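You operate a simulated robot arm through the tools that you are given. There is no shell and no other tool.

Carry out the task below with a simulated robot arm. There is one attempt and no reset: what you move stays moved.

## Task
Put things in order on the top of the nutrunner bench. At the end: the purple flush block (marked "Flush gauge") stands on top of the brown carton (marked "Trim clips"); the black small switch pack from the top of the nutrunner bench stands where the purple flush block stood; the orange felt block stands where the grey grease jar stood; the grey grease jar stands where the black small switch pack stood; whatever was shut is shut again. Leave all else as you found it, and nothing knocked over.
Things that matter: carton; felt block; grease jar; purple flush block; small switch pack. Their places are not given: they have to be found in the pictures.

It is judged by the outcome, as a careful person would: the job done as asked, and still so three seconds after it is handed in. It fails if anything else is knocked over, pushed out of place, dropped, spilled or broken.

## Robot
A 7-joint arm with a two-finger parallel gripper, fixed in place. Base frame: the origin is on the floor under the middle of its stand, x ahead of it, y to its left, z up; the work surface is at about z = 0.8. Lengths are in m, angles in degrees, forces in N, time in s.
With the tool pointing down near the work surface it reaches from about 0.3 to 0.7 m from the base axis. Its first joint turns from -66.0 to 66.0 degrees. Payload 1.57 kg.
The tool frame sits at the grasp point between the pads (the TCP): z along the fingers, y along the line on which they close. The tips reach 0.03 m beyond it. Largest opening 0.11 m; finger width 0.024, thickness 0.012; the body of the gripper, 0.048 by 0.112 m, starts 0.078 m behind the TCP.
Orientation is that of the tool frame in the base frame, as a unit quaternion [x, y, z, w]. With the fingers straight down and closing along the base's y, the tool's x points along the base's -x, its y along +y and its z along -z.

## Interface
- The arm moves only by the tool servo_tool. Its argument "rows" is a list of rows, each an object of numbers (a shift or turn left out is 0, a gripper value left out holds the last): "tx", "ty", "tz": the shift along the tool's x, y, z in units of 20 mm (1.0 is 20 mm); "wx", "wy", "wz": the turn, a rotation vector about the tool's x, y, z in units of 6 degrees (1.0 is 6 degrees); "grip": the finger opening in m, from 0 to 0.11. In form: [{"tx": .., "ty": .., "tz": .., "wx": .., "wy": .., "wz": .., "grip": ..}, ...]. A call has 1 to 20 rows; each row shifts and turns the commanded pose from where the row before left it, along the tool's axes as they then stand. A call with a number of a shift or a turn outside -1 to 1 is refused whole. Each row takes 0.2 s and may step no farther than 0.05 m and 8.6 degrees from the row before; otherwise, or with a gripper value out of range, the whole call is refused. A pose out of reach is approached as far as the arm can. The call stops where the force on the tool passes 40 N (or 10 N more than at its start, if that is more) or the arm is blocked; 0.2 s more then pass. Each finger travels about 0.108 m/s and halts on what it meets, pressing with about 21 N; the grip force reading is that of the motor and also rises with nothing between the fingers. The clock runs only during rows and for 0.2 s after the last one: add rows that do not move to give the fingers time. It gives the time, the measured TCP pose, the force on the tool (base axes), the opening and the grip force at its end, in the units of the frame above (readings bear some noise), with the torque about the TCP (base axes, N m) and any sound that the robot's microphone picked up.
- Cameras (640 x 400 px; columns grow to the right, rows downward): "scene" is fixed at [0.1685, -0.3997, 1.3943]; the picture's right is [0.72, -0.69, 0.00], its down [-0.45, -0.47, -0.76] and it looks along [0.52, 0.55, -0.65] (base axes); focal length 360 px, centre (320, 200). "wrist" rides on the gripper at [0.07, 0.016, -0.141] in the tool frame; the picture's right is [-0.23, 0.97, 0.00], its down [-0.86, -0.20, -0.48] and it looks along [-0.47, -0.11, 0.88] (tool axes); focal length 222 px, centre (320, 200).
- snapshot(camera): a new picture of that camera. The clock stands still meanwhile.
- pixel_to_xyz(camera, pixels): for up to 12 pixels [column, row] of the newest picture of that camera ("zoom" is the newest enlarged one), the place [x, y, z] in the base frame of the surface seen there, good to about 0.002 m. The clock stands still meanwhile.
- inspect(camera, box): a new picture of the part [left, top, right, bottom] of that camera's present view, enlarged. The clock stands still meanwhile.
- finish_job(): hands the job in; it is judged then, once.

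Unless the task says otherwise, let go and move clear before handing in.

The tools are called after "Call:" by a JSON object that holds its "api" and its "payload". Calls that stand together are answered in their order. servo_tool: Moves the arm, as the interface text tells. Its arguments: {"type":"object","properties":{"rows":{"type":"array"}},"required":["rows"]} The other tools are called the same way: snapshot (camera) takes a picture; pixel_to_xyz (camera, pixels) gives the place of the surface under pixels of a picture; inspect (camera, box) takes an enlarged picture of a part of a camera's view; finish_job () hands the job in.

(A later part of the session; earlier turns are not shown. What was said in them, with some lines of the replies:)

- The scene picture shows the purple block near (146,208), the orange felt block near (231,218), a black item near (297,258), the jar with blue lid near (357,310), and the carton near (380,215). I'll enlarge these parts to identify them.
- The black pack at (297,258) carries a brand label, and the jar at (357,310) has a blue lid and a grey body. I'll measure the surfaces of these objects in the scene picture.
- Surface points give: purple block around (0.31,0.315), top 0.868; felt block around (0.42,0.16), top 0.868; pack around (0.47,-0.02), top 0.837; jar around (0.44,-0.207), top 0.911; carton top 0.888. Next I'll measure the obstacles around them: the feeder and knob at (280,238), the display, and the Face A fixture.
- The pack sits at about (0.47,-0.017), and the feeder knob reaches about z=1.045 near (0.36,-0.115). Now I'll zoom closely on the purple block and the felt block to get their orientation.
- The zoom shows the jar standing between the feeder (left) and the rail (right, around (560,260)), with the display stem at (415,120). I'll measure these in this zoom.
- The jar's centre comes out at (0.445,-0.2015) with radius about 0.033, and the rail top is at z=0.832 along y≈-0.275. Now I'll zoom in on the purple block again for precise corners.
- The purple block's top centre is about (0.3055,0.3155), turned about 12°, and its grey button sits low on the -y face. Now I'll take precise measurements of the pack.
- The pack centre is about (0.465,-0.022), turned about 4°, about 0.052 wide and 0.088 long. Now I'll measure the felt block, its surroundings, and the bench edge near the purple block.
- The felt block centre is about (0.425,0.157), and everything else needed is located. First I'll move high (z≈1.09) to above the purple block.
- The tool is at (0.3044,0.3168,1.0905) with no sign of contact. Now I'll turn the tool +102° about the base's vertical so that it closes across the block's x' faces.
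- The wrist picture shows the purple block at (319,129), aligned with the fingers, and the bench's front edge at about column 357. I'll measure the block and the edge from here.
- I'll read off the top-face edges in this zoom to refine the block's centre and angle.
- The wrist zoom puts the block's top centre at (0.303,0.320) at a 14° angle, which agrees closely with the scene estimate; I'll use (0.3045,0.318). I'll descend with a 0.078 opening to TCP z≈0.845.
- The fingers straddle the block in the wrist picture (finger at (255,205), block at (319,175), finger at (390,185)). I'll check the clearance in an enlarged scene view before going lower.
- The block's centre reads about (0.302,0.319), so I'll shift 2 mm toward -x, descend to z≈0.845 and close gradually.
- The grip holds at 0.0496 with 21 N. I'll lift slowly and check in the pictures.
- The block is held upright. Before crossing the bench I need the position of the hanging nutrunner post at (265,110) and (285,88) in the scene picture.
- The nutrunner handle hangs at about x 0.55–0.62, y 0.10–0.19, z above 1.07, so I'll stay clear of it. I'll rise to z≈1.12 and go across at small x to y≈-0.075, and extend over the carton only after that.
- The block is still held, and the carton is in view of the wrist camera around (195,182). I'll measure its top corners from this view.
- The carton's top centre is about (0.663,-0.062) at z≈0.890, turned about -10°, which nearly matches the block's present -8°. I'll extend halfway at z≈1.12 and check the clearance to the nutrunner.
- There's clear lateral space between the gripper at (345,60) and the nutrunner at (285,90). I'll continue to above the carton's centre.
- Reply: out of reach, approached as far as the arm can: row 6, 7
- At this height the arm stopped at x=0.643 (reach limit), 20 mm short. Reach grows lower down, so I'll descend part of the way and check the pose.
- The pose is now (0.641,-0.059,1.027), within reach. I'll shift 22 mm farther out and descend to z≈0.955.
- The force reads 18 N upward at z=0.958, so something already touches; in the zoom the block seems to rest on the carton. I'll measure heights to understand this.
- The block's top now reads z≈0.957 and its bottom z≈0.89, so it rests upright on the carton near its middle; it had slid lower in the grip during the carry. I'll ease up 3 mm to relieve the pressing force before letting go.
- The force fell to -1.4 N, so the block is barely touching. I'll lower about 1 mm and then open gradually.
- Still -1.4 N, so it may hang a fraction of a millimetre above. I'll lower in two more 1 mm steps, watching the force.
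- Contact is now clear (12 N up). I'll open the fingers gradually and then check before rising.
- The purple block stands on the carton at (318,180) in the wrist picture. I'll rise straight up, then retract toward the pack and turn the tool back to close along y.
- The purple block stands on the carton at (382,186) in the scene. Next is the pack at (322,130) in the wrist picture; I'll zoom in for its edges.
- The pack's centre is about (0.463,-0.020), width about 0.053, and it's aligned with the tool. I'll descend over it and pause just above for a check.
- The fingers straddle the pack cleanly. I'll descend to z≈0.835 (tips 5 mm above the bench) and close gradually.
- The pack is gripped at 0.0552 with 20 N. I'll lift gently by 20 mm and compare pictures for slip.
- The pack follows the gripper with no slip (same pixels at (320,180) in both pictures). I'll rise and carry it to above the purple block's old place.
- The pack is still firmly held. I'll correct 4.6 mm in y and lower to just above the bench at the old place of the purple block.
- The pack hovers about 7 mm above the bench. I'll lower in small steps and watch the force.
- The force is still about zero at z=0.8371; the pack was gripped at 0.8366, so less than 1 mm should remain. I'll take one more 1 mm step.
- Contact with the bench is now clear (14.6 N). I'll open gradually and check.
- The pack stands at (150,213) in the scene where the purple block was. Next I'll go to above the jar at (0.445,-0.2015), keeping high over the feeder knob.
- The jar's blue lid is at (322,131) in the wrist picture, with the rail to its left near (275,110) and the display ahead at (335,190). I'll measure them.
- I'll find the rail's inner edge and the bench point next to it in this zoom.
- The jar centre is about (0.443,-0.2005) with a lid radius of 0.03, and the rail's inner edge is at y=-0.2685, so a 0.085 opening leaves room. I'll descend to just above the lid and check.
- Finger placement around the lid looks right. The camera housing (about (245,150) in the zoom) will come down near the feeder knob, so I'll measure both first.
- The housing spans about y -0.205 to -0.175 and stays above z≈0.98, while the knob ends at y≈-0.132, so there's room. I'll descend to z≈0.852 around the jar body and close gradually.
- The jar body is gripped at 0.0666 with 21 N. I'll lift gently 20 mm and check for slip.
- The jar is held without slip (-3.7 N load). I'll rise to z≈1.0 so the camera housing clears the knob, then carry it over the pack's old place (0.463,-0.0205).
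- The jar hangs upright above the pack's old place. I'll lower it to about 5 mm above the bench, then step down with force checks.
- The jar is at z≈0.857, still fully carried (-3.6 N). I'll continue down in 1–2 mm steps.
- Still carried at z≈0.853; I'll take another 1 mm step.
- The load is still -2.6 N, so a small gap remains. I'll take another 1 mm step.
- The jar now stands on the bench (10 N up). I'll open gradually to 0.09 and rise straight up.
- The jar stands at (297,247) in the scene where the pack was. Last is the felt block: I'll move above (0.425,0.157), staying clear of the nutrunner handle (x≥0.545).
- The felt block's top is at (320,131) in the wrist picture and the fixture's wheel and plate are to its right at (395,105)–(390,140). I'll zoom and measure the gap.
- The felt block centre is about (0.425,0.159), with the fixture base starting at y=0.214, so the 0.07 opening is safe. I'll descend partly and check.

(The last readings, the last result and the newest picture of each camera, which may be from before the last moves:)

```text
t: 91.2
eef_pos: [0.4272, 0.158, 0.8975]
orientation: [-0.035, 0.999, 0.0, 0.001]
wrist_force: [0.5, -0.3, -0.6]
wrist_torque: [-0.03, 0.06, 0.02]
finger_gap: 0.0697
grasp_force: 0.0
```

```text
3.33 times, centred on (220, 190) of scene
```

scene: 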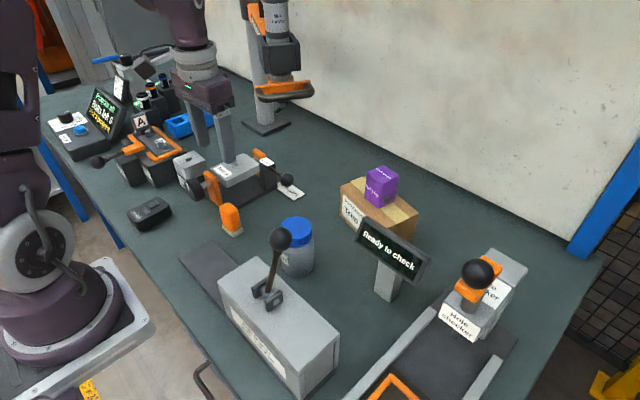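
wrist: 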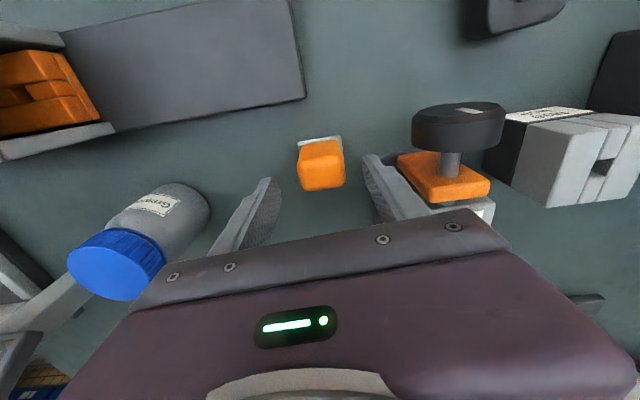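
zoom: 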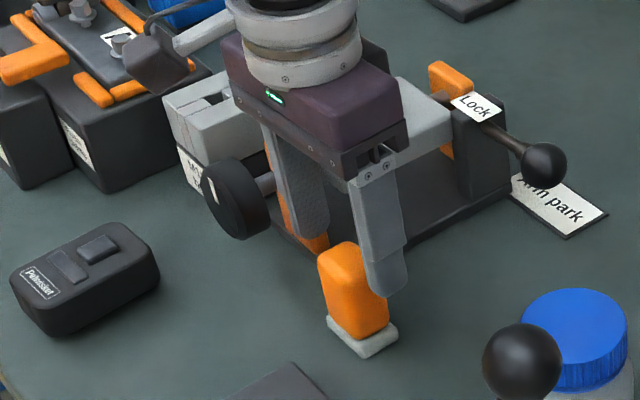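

The fingers straddle the felt block and clear the wheel. I'll descend to z≈0.853 and close gradually.

Call:
{"api": "servo_tool", "payload": {"rows": [{"tx": 0.08, "tz": 0.6}, {"tz": 0.6}, {"tz": 0.6}, {"tz": 0.4}, {}, {"grip": 0.06}, {"grip": 0.052}, {"grip": 0.046}, {"grip": 0.042}, {"grip": 0.038}, {"grip": 0.034}, {"grip": 0.028}, {"grip": 0.022}, {}, {}]}}

Call:
{"api": "snapshot", "payload": {"camera": "wrist"}}

Call:
{"api": "inspect", "payload": {"camera": "scene", "box": [150, 130, 290, 250]}}

```text
t: 94.4
eef_pos: [0.4247, 0.1568, 0.8533]
orientation: [-0.035, 0.999, 0.0, 0.0]
wrist_force: [0.6, 0.7, 1.5]
wrist_torque: [-0.01, -0.01, 0.01]
finger_gap: 0.0393
grasp_force: 21.2
```

```text
taken
```

wrist: 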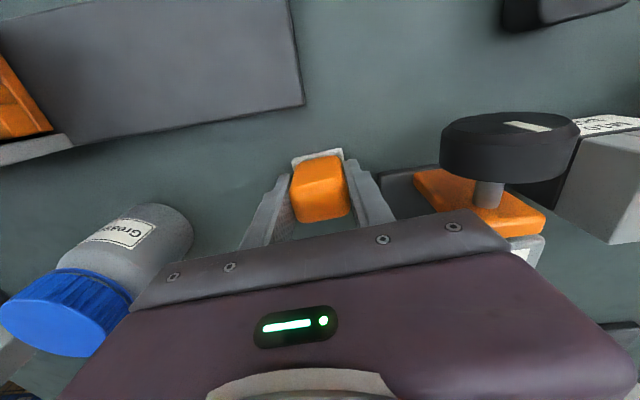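

```text
3.33 times, centred on (220, 190) of scene
```

zoom: 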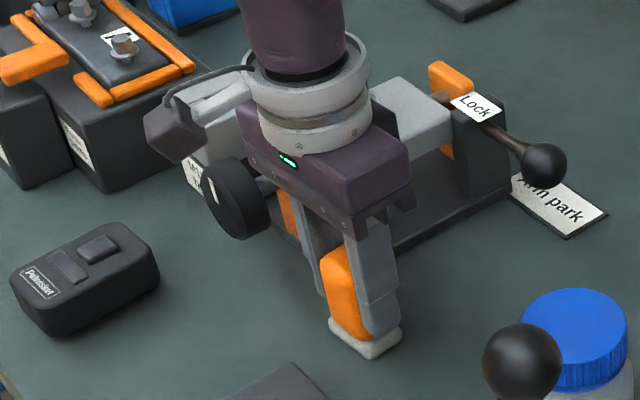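

Gripped at 0.0393 with 21 N. I'll lift gently 20 mm and check for slip.

Call:
{"api": "servo_tool", "payload": {"rows": [{"tz": -0.1}, {"tz": -0.15}, {"tz": -0.25}, {"tz": -0.25}, {"tz": -0.25}, {}]}}

Call:
{"api": "snapshot", "payload": {"camera": "wrist"}}

Call:
{"api": "inspect", "payload": {"camera": "scene", "box": [150, 130, 290, 250]}}

```text
t: 95.8
eef_pos: [0.4237, 0.1584, 0.8733]
orientation: [-0.036, 0.999, 0.0, 0.0]
wrist_force: [0.9, 0.4, -0.5]
wrist_torque: [-0.01, 0.01, -0.01]
finger_gap: 0.0391
grasp_force: 20.8
```

```text
taken
```

wrist: 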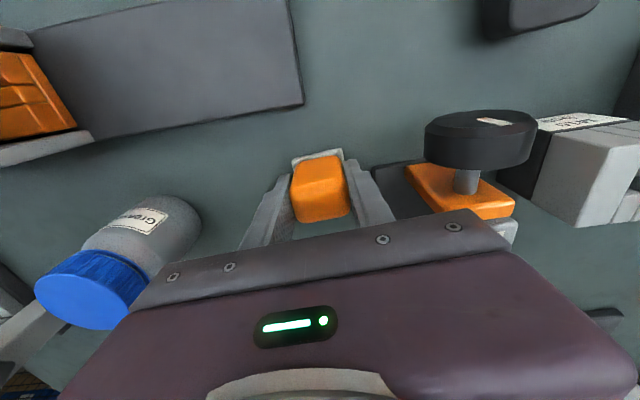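

```text
3.33 times, centred on (220, 190) of scene
```

zoom: 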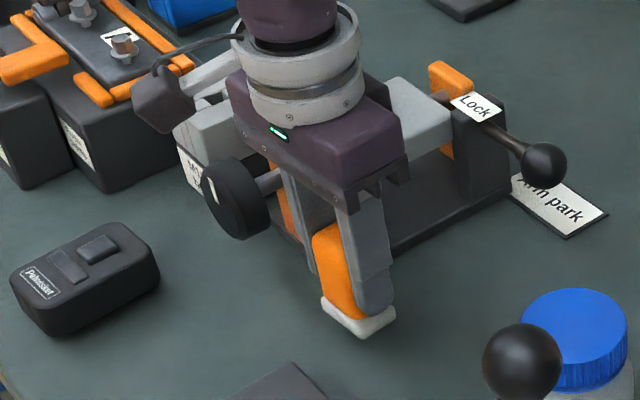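

The felt block came up whole with its grey base and no slip. I'll rise to z≈1.05 and carry it over to the jar's old place.

Call:
{"api": "servo_tool", "payload": {"rows": [{"tz": -0.9}, {"tz": -0.9}, {"tz": -0.9}, {"tz": -0.9}, {"tz": -0.9}, {"tz": -0.9}, {"tz": -0.9}, {"tz": -0.9}, {"tz": -0.9}, {"tz": -0.75}, {}]}}

Call:
{"api": "servo_tool", "payload": {"rows": [{"tx": 0.0175, "ty": -0.9446}, {"tx": 0.0175, "ty": -0.9446}, {"tx": 0.0175, "ty": -0.9446}, {"tx": 0.0175, "ty": -0.9446}, {"tx": 0.0175, "ty": -0.9446}, {"tx": 0.0175, "ty": -0.9446}, {"tx": 0.0175, "ty": -0.9446}, {"tx": 0.0175, "ty": -0.9446}, {"tx": 0.0175, "ty": -0.9446}, {"tx": 0.0175, "ty": -0.9446}, {"tx": 0.0175, "ty": -0.9446}, {"tx": 0.0175, "ty": -0.9446}, {"tx": 0.0175, "ty": -0.9446}, {"tx": 0.0175, "ty": -0.9446}, {"tx": 0.0175, "ty": -0.9446}, {"tx": 0.0175, "ty": -0.9446}, {"tx": 0.0175, "ty": -0.9446}, {"tx": 0.0175, "ty": -0.9446}, {"tx": 0.0175, "ty": -0.9446}, {}]}}

Call:
{"api": "snapshot", "payload": {"camera": "scene"}}

Call:
{"api": "snapshot", "payload": {"camera": "wrist"}}

```text
t: 98.2
eef_pos: [0.4226, 0.1575, 1.0526]
orientation: [-0.035, 0.999, 0.0, 0.0]
wrist_force: [0.0, -0.1, -1.3]
wrist_torque: [0.02, 0.0, -0.01]
finger_gap: 0.0395
grasp_force: 21.2
```

```text
t: 102.4
eef_pos: [0.4405, -0.2009, 1.05]
orientation: [-0.034, 0.999, 0.0, 0.0]
wrist_force: [0.1, 0.0, -0.2]
wrist_torque: [0.04, -0.02, 0.0]
finger_gap: 0.0397
grasp_force: 21.1
```

```text
taken
```

scene: 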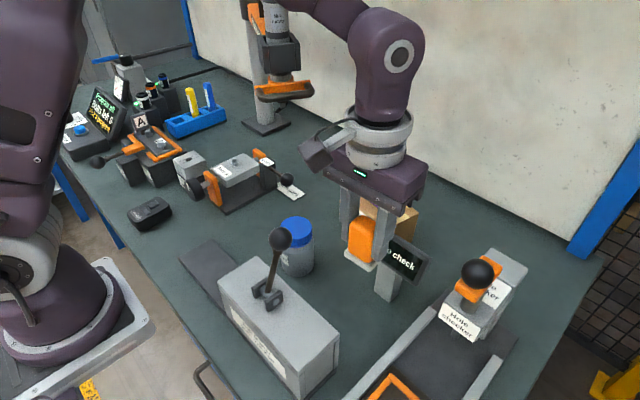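

```text
taken
```

wrist: 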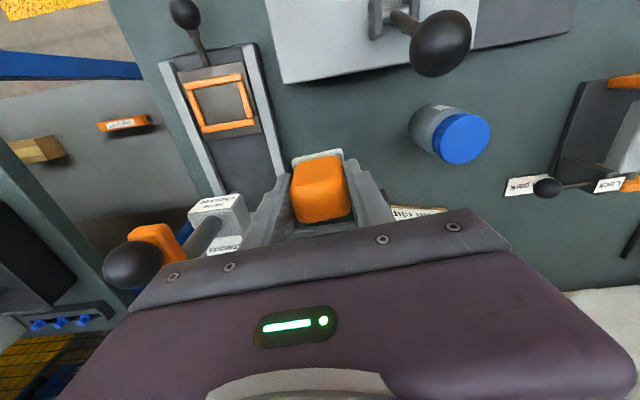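

The felt block hangs at (0.4405,-0.2009), right over the jar's old place. I'll lower it to about 6 mm above the bench.

Call:
{"api": "servo_tool", "payload": {"rows": [{"tx": -0.1, "ty": 0.045, "tz": 1}, {"tz": 1}, {"tz": 1}, {"tz": 1}, {"tz": 1}, {"tz": 1}, {"tz": 1}, {"tz": 1}, {"tz": 1}, {"tz": 0.4}, {}]}}

Call:
{"api": "inspect", "payload": {"camera": "scene", "box": [270, 200, 450, 370]}}

```text
t: 104.8
eef_pos: [0.4424, -0.1968, 0.8634]
orientation: [-0.035, 0.999, -0.001, 0.0]
wrist_force: [-0.3, 0.5, -1.1]
wrist_torque: [-0.02, 0.01, 0.0]
finger_gap: 0.0397
grasp_force: 20.2
```

```text
2.35 times, centred on (360, 285) of scene
```

zoom: 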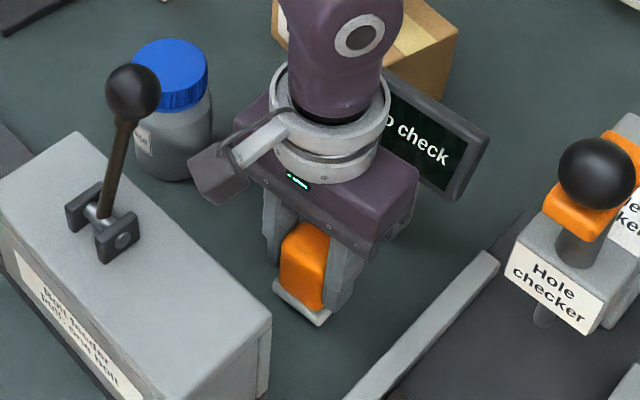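

Clear of everything, about 10 mm above the bench. I'll lower in small steps and watch the force.

Call:
{"api": "servo_tool", "payload": {"rows": [{"ty": -0.1, "tz": 0.15}, {"tz": 0.15}, {"tz": 0.1}, {}]}}

Call:
{"api": "servo_tool", "payload": {"rows": [{"tz": 0.05}, {}]}}

```text
t: 105.8
eef_pos: [0.4436, -0.2006, 0.8554]
orientation: [-0.034, 0.999, 0.0, 0.0]
wrist_force: [-0.5, 0.3, -0.4]
wrist_torque: [-0.01, -0.02, -0.01]
finger_gap: 0.0399
grasp_force: 20.5
```

```text
t: 106.4
eef_pos: [0.4428, -0.2, 0.8547]
orientation: [-0.035, 0.999, 0.0, 0.001]
wrist_force: [-0.6, 0.0, -1.2]
wrist_torque: [0.03, -0.01, -0.01]
finger_gap: 0.0393
grasp_force: 21.0
```

No contact yet at z≈0.8547; I'll take another 1 mm step.

Call:
{"api": "servo_tool", "payload": {"rows": [{"tz": 0.05}, {}]}}

```text
t: 107.0
eef_pos: [0.4438, -0.2007, 0.8529]
orientation: [-0.035, 0.999, 0.0, 0.001]
wrist_force: [-2.0, 3.1, 16.8]
wrist_torque: [0.11, 0.06, 0.01]
finger_gap: 0.0396
grasp_force: 20.6
```

The felt block now stands on the bench (16.8 N). I'll open gradually and then rise straight up.

Call:
{"api": "servo_tool", "payload": {"rows": [{"tz": -0.03, "grip": 0.042}, {"grip": 0.046}, {"grip": 0.052}, {"grip": 0.06}, {"grip": 0.068}, {}]}}

Call:
{"api": "servo_tool", "payload": {"rows": [{"tz": -0.4}, {"tz": -0.8}, {"tz": -1}, {"tz": -1}, {"tz": -1}, {"tz": -1}, {"tz": -1}, {"tz": -1}, {"tz": -1}, {"tz": -1}, {"tz": -1}, {"tz": -1}, {"tz": -1}, {}]}}

Call:
{"api": "snapshot", "payload": {"camera": "scene"}}

Call:
{"api": "snapshot", "payload": {"camera": "wrist"}}

```text
t: 108.4
eef_pos: [0.4439, -0.2011, 0.8535]
orientation: [-0.035, 0.999, 0.0, 0.0]
wrist_force: [-0.2, 0.4, 0.0]
wrist_torque: [-0.01, 0.01, -0.02]
finger_gap: 0.068
grasp_force: 0.1
```

```text
t: 111.4
eef_pos: [0.4423, -0.1995, 1.0979]
orientation: [-0.035, 0.999, 0.0, 0.0]
wrist_force: [0.0, -0.6, 0.3]
wrist_torque: [0.0, -0.01, -0.02]
finger_gap: 0.0679
grasp_force: 0.1
```

```text
taken
```

scene: 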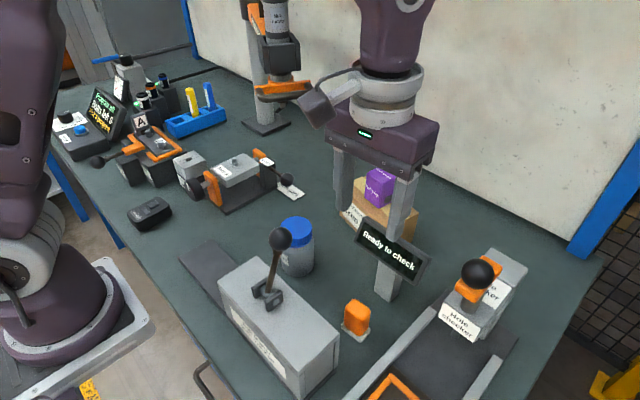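

```text
taken
```

wrist: 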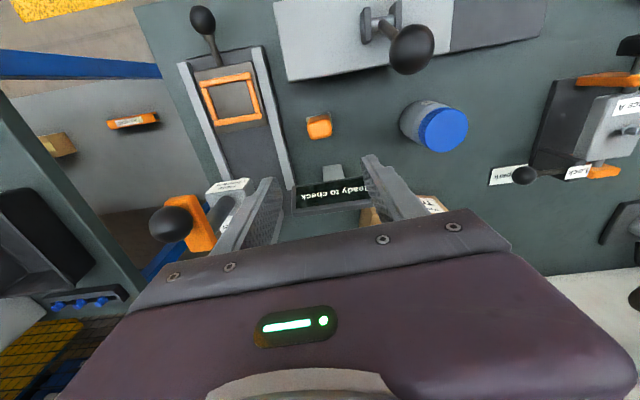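

All four things stand at their new places: pack (150,213), jar (297,245), felt block (356,317), purple block on the carton (380,187). I'll verify positions and uprightness with enlarged views.

Call:
{"api": "inspect", "payload": {"camera": "scene", "box": [100, 180, 220, 260]}}

Call:
{"api": "inspect", "payload": {"camera": "scene", "box": [250, 150, 450, 350]}}

Call:
{"api": "pixel_to_xyz", "payload": {"camera": "scene", "pixels": [[150, 210], [135, 212], [163, 203], [146, 226], [297, 224], [283, 222], [312, 228], [356, 307], [347, 312], [366, 312], [380, 172], [378, 190]]}}

Call:
{"api": "pixel_to_xyz", "payload": {"camera": "wrist", "pixels": [[308, 120], [330, 117], [333, 134], [311, 138], [320, 127], [420, 130], [467, 128], [443, 108], [443, 152], [443, 130], [318, 112], [306, 125]]}}

```text
5.00 times, centred on (160, 220) of scene
```

zoom: 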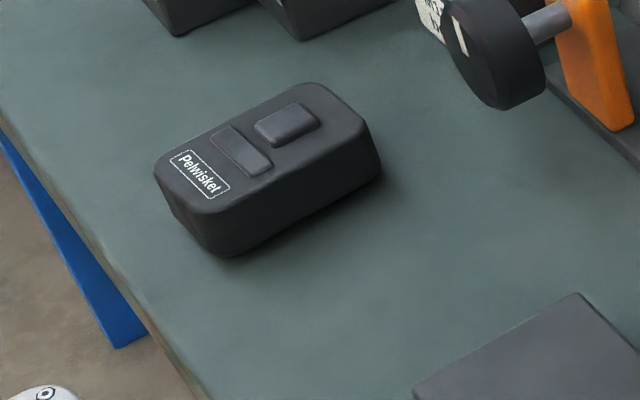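

```text
2.00 times, centred on (350, 250) of scene
```

zoom: 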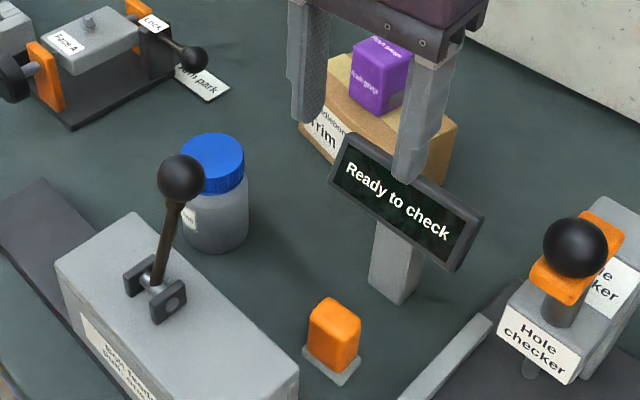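

```text
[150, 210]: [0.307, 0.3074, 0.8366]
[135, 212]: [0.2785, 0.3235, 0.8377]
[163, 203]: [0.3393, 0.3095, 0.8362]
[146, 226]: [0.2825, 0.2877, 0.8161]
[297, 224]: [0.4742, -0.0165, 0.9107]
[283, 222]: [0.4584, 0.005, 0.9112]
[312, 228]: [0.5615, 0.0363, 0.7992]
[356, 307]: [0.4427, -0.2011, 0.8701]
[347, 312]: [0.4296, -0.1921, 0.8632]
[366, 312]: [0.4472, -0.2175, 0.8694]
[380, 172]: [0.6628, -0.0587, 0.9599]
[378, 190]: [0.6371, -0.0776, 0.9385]
```

```text
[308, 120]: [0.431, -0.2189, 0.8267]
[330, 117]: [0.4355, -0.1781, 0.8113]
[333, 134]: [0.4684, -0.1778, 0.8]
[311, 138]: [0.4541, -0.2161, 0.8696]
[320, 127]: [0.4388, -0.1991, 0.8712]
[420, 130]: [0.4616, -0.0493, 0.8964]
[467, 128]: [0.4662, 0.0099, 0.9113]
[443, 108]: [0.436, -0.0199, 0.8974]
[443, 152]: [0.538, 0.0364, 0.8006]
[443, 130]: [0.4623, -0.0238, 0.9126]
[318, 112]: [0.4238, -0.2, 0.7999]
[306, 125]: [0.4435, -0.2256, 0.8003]
```

Everything stands upright: felt block at (0.442,-0.200), jar at (0.463,-0.021), pack at about (0.305,0.315), purple block on the carton top at z≈0.89. I'll move the arm back to its starting pose, clear of everything, and take a last look.

Call:
{"api": "servo_tool", "payload": {"rows": [{"ty": 0.909}, {"ty": 0.909}, {"ty": 0.909}, {"ty": 0.909}, {"ty": 0.909}, {"ty": 0.909}, {"ty": 0.909}, {"ty": 0.909}, {"wz": 0.667}, {"grip": 0.09}, {"grip": 0.11}, {}, {}]}}

Call:
{"api": "snapshot", "payload": {"camera": "scene"}}

Call:
{"api": "snapshot", "payload": {"camera": "wrist"}}

```text
t: 114.2
eef_pos: [0.4337, -0.0551, 1.0965]
orientation: [0.0, 1.0, 0.0, 0.0]
wrist_force: [-0.2, 1.0, 0.2]
wrist_torque: [0.01, 0.02, 0.05]
finger_gap: 0.11
grasp_force: 0.0
```

```text
taken
```

scene: 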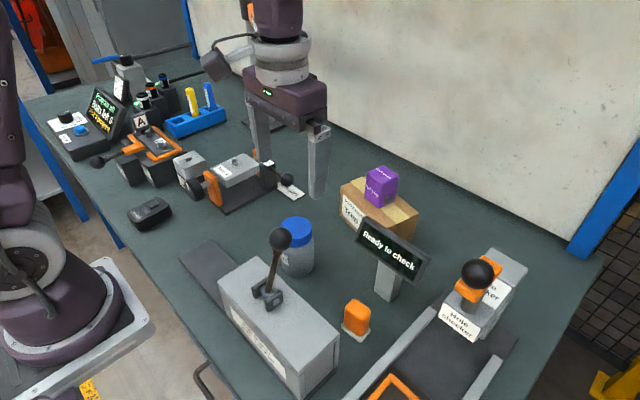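

```text
taken
```

wrist: 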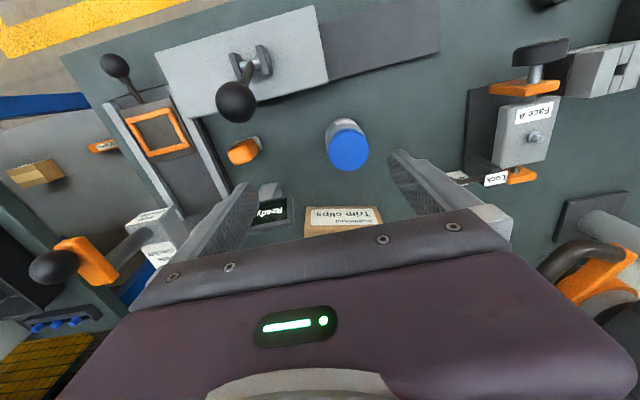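

The final pictures show the purple block on the carton (382,186), the pack at (150,213), the jar at (297,247) and the felt block at (356,317). Everything else looks as it was found, and the arm is clear, so I'm handing the job in.

Call:
{"api": "finish_job", "payload": {}}

```text
The job is handed in.
```

The last pictures before I handed the job in show all four things in their asked-for places, upright, with the arm let go and clear:

- **Purple flush block:** it stands near the middle of the top of the "Trim clips" carton.
- **Black switch pack:** it stands where the flush block was, at about (0.30, 0.32).
- **Grey grease jar:** it stands where the switch pack was, at about (0.463, -0.021).
- **Orange felt block:** it stands where the grease jar was, at about (0.442, -0.200).

I opened nothing, so there was nothing to shut again. Everything else on the bench looks as I found it, and the arm is back at its starting pose.

The flush block slid about 2 to 3 cm in the grip while being carried. It also pressed on the carton with about 18 N when it first touched down. I eased off before letting go, and the pictures afterwards show both the block and the carton standing properly.
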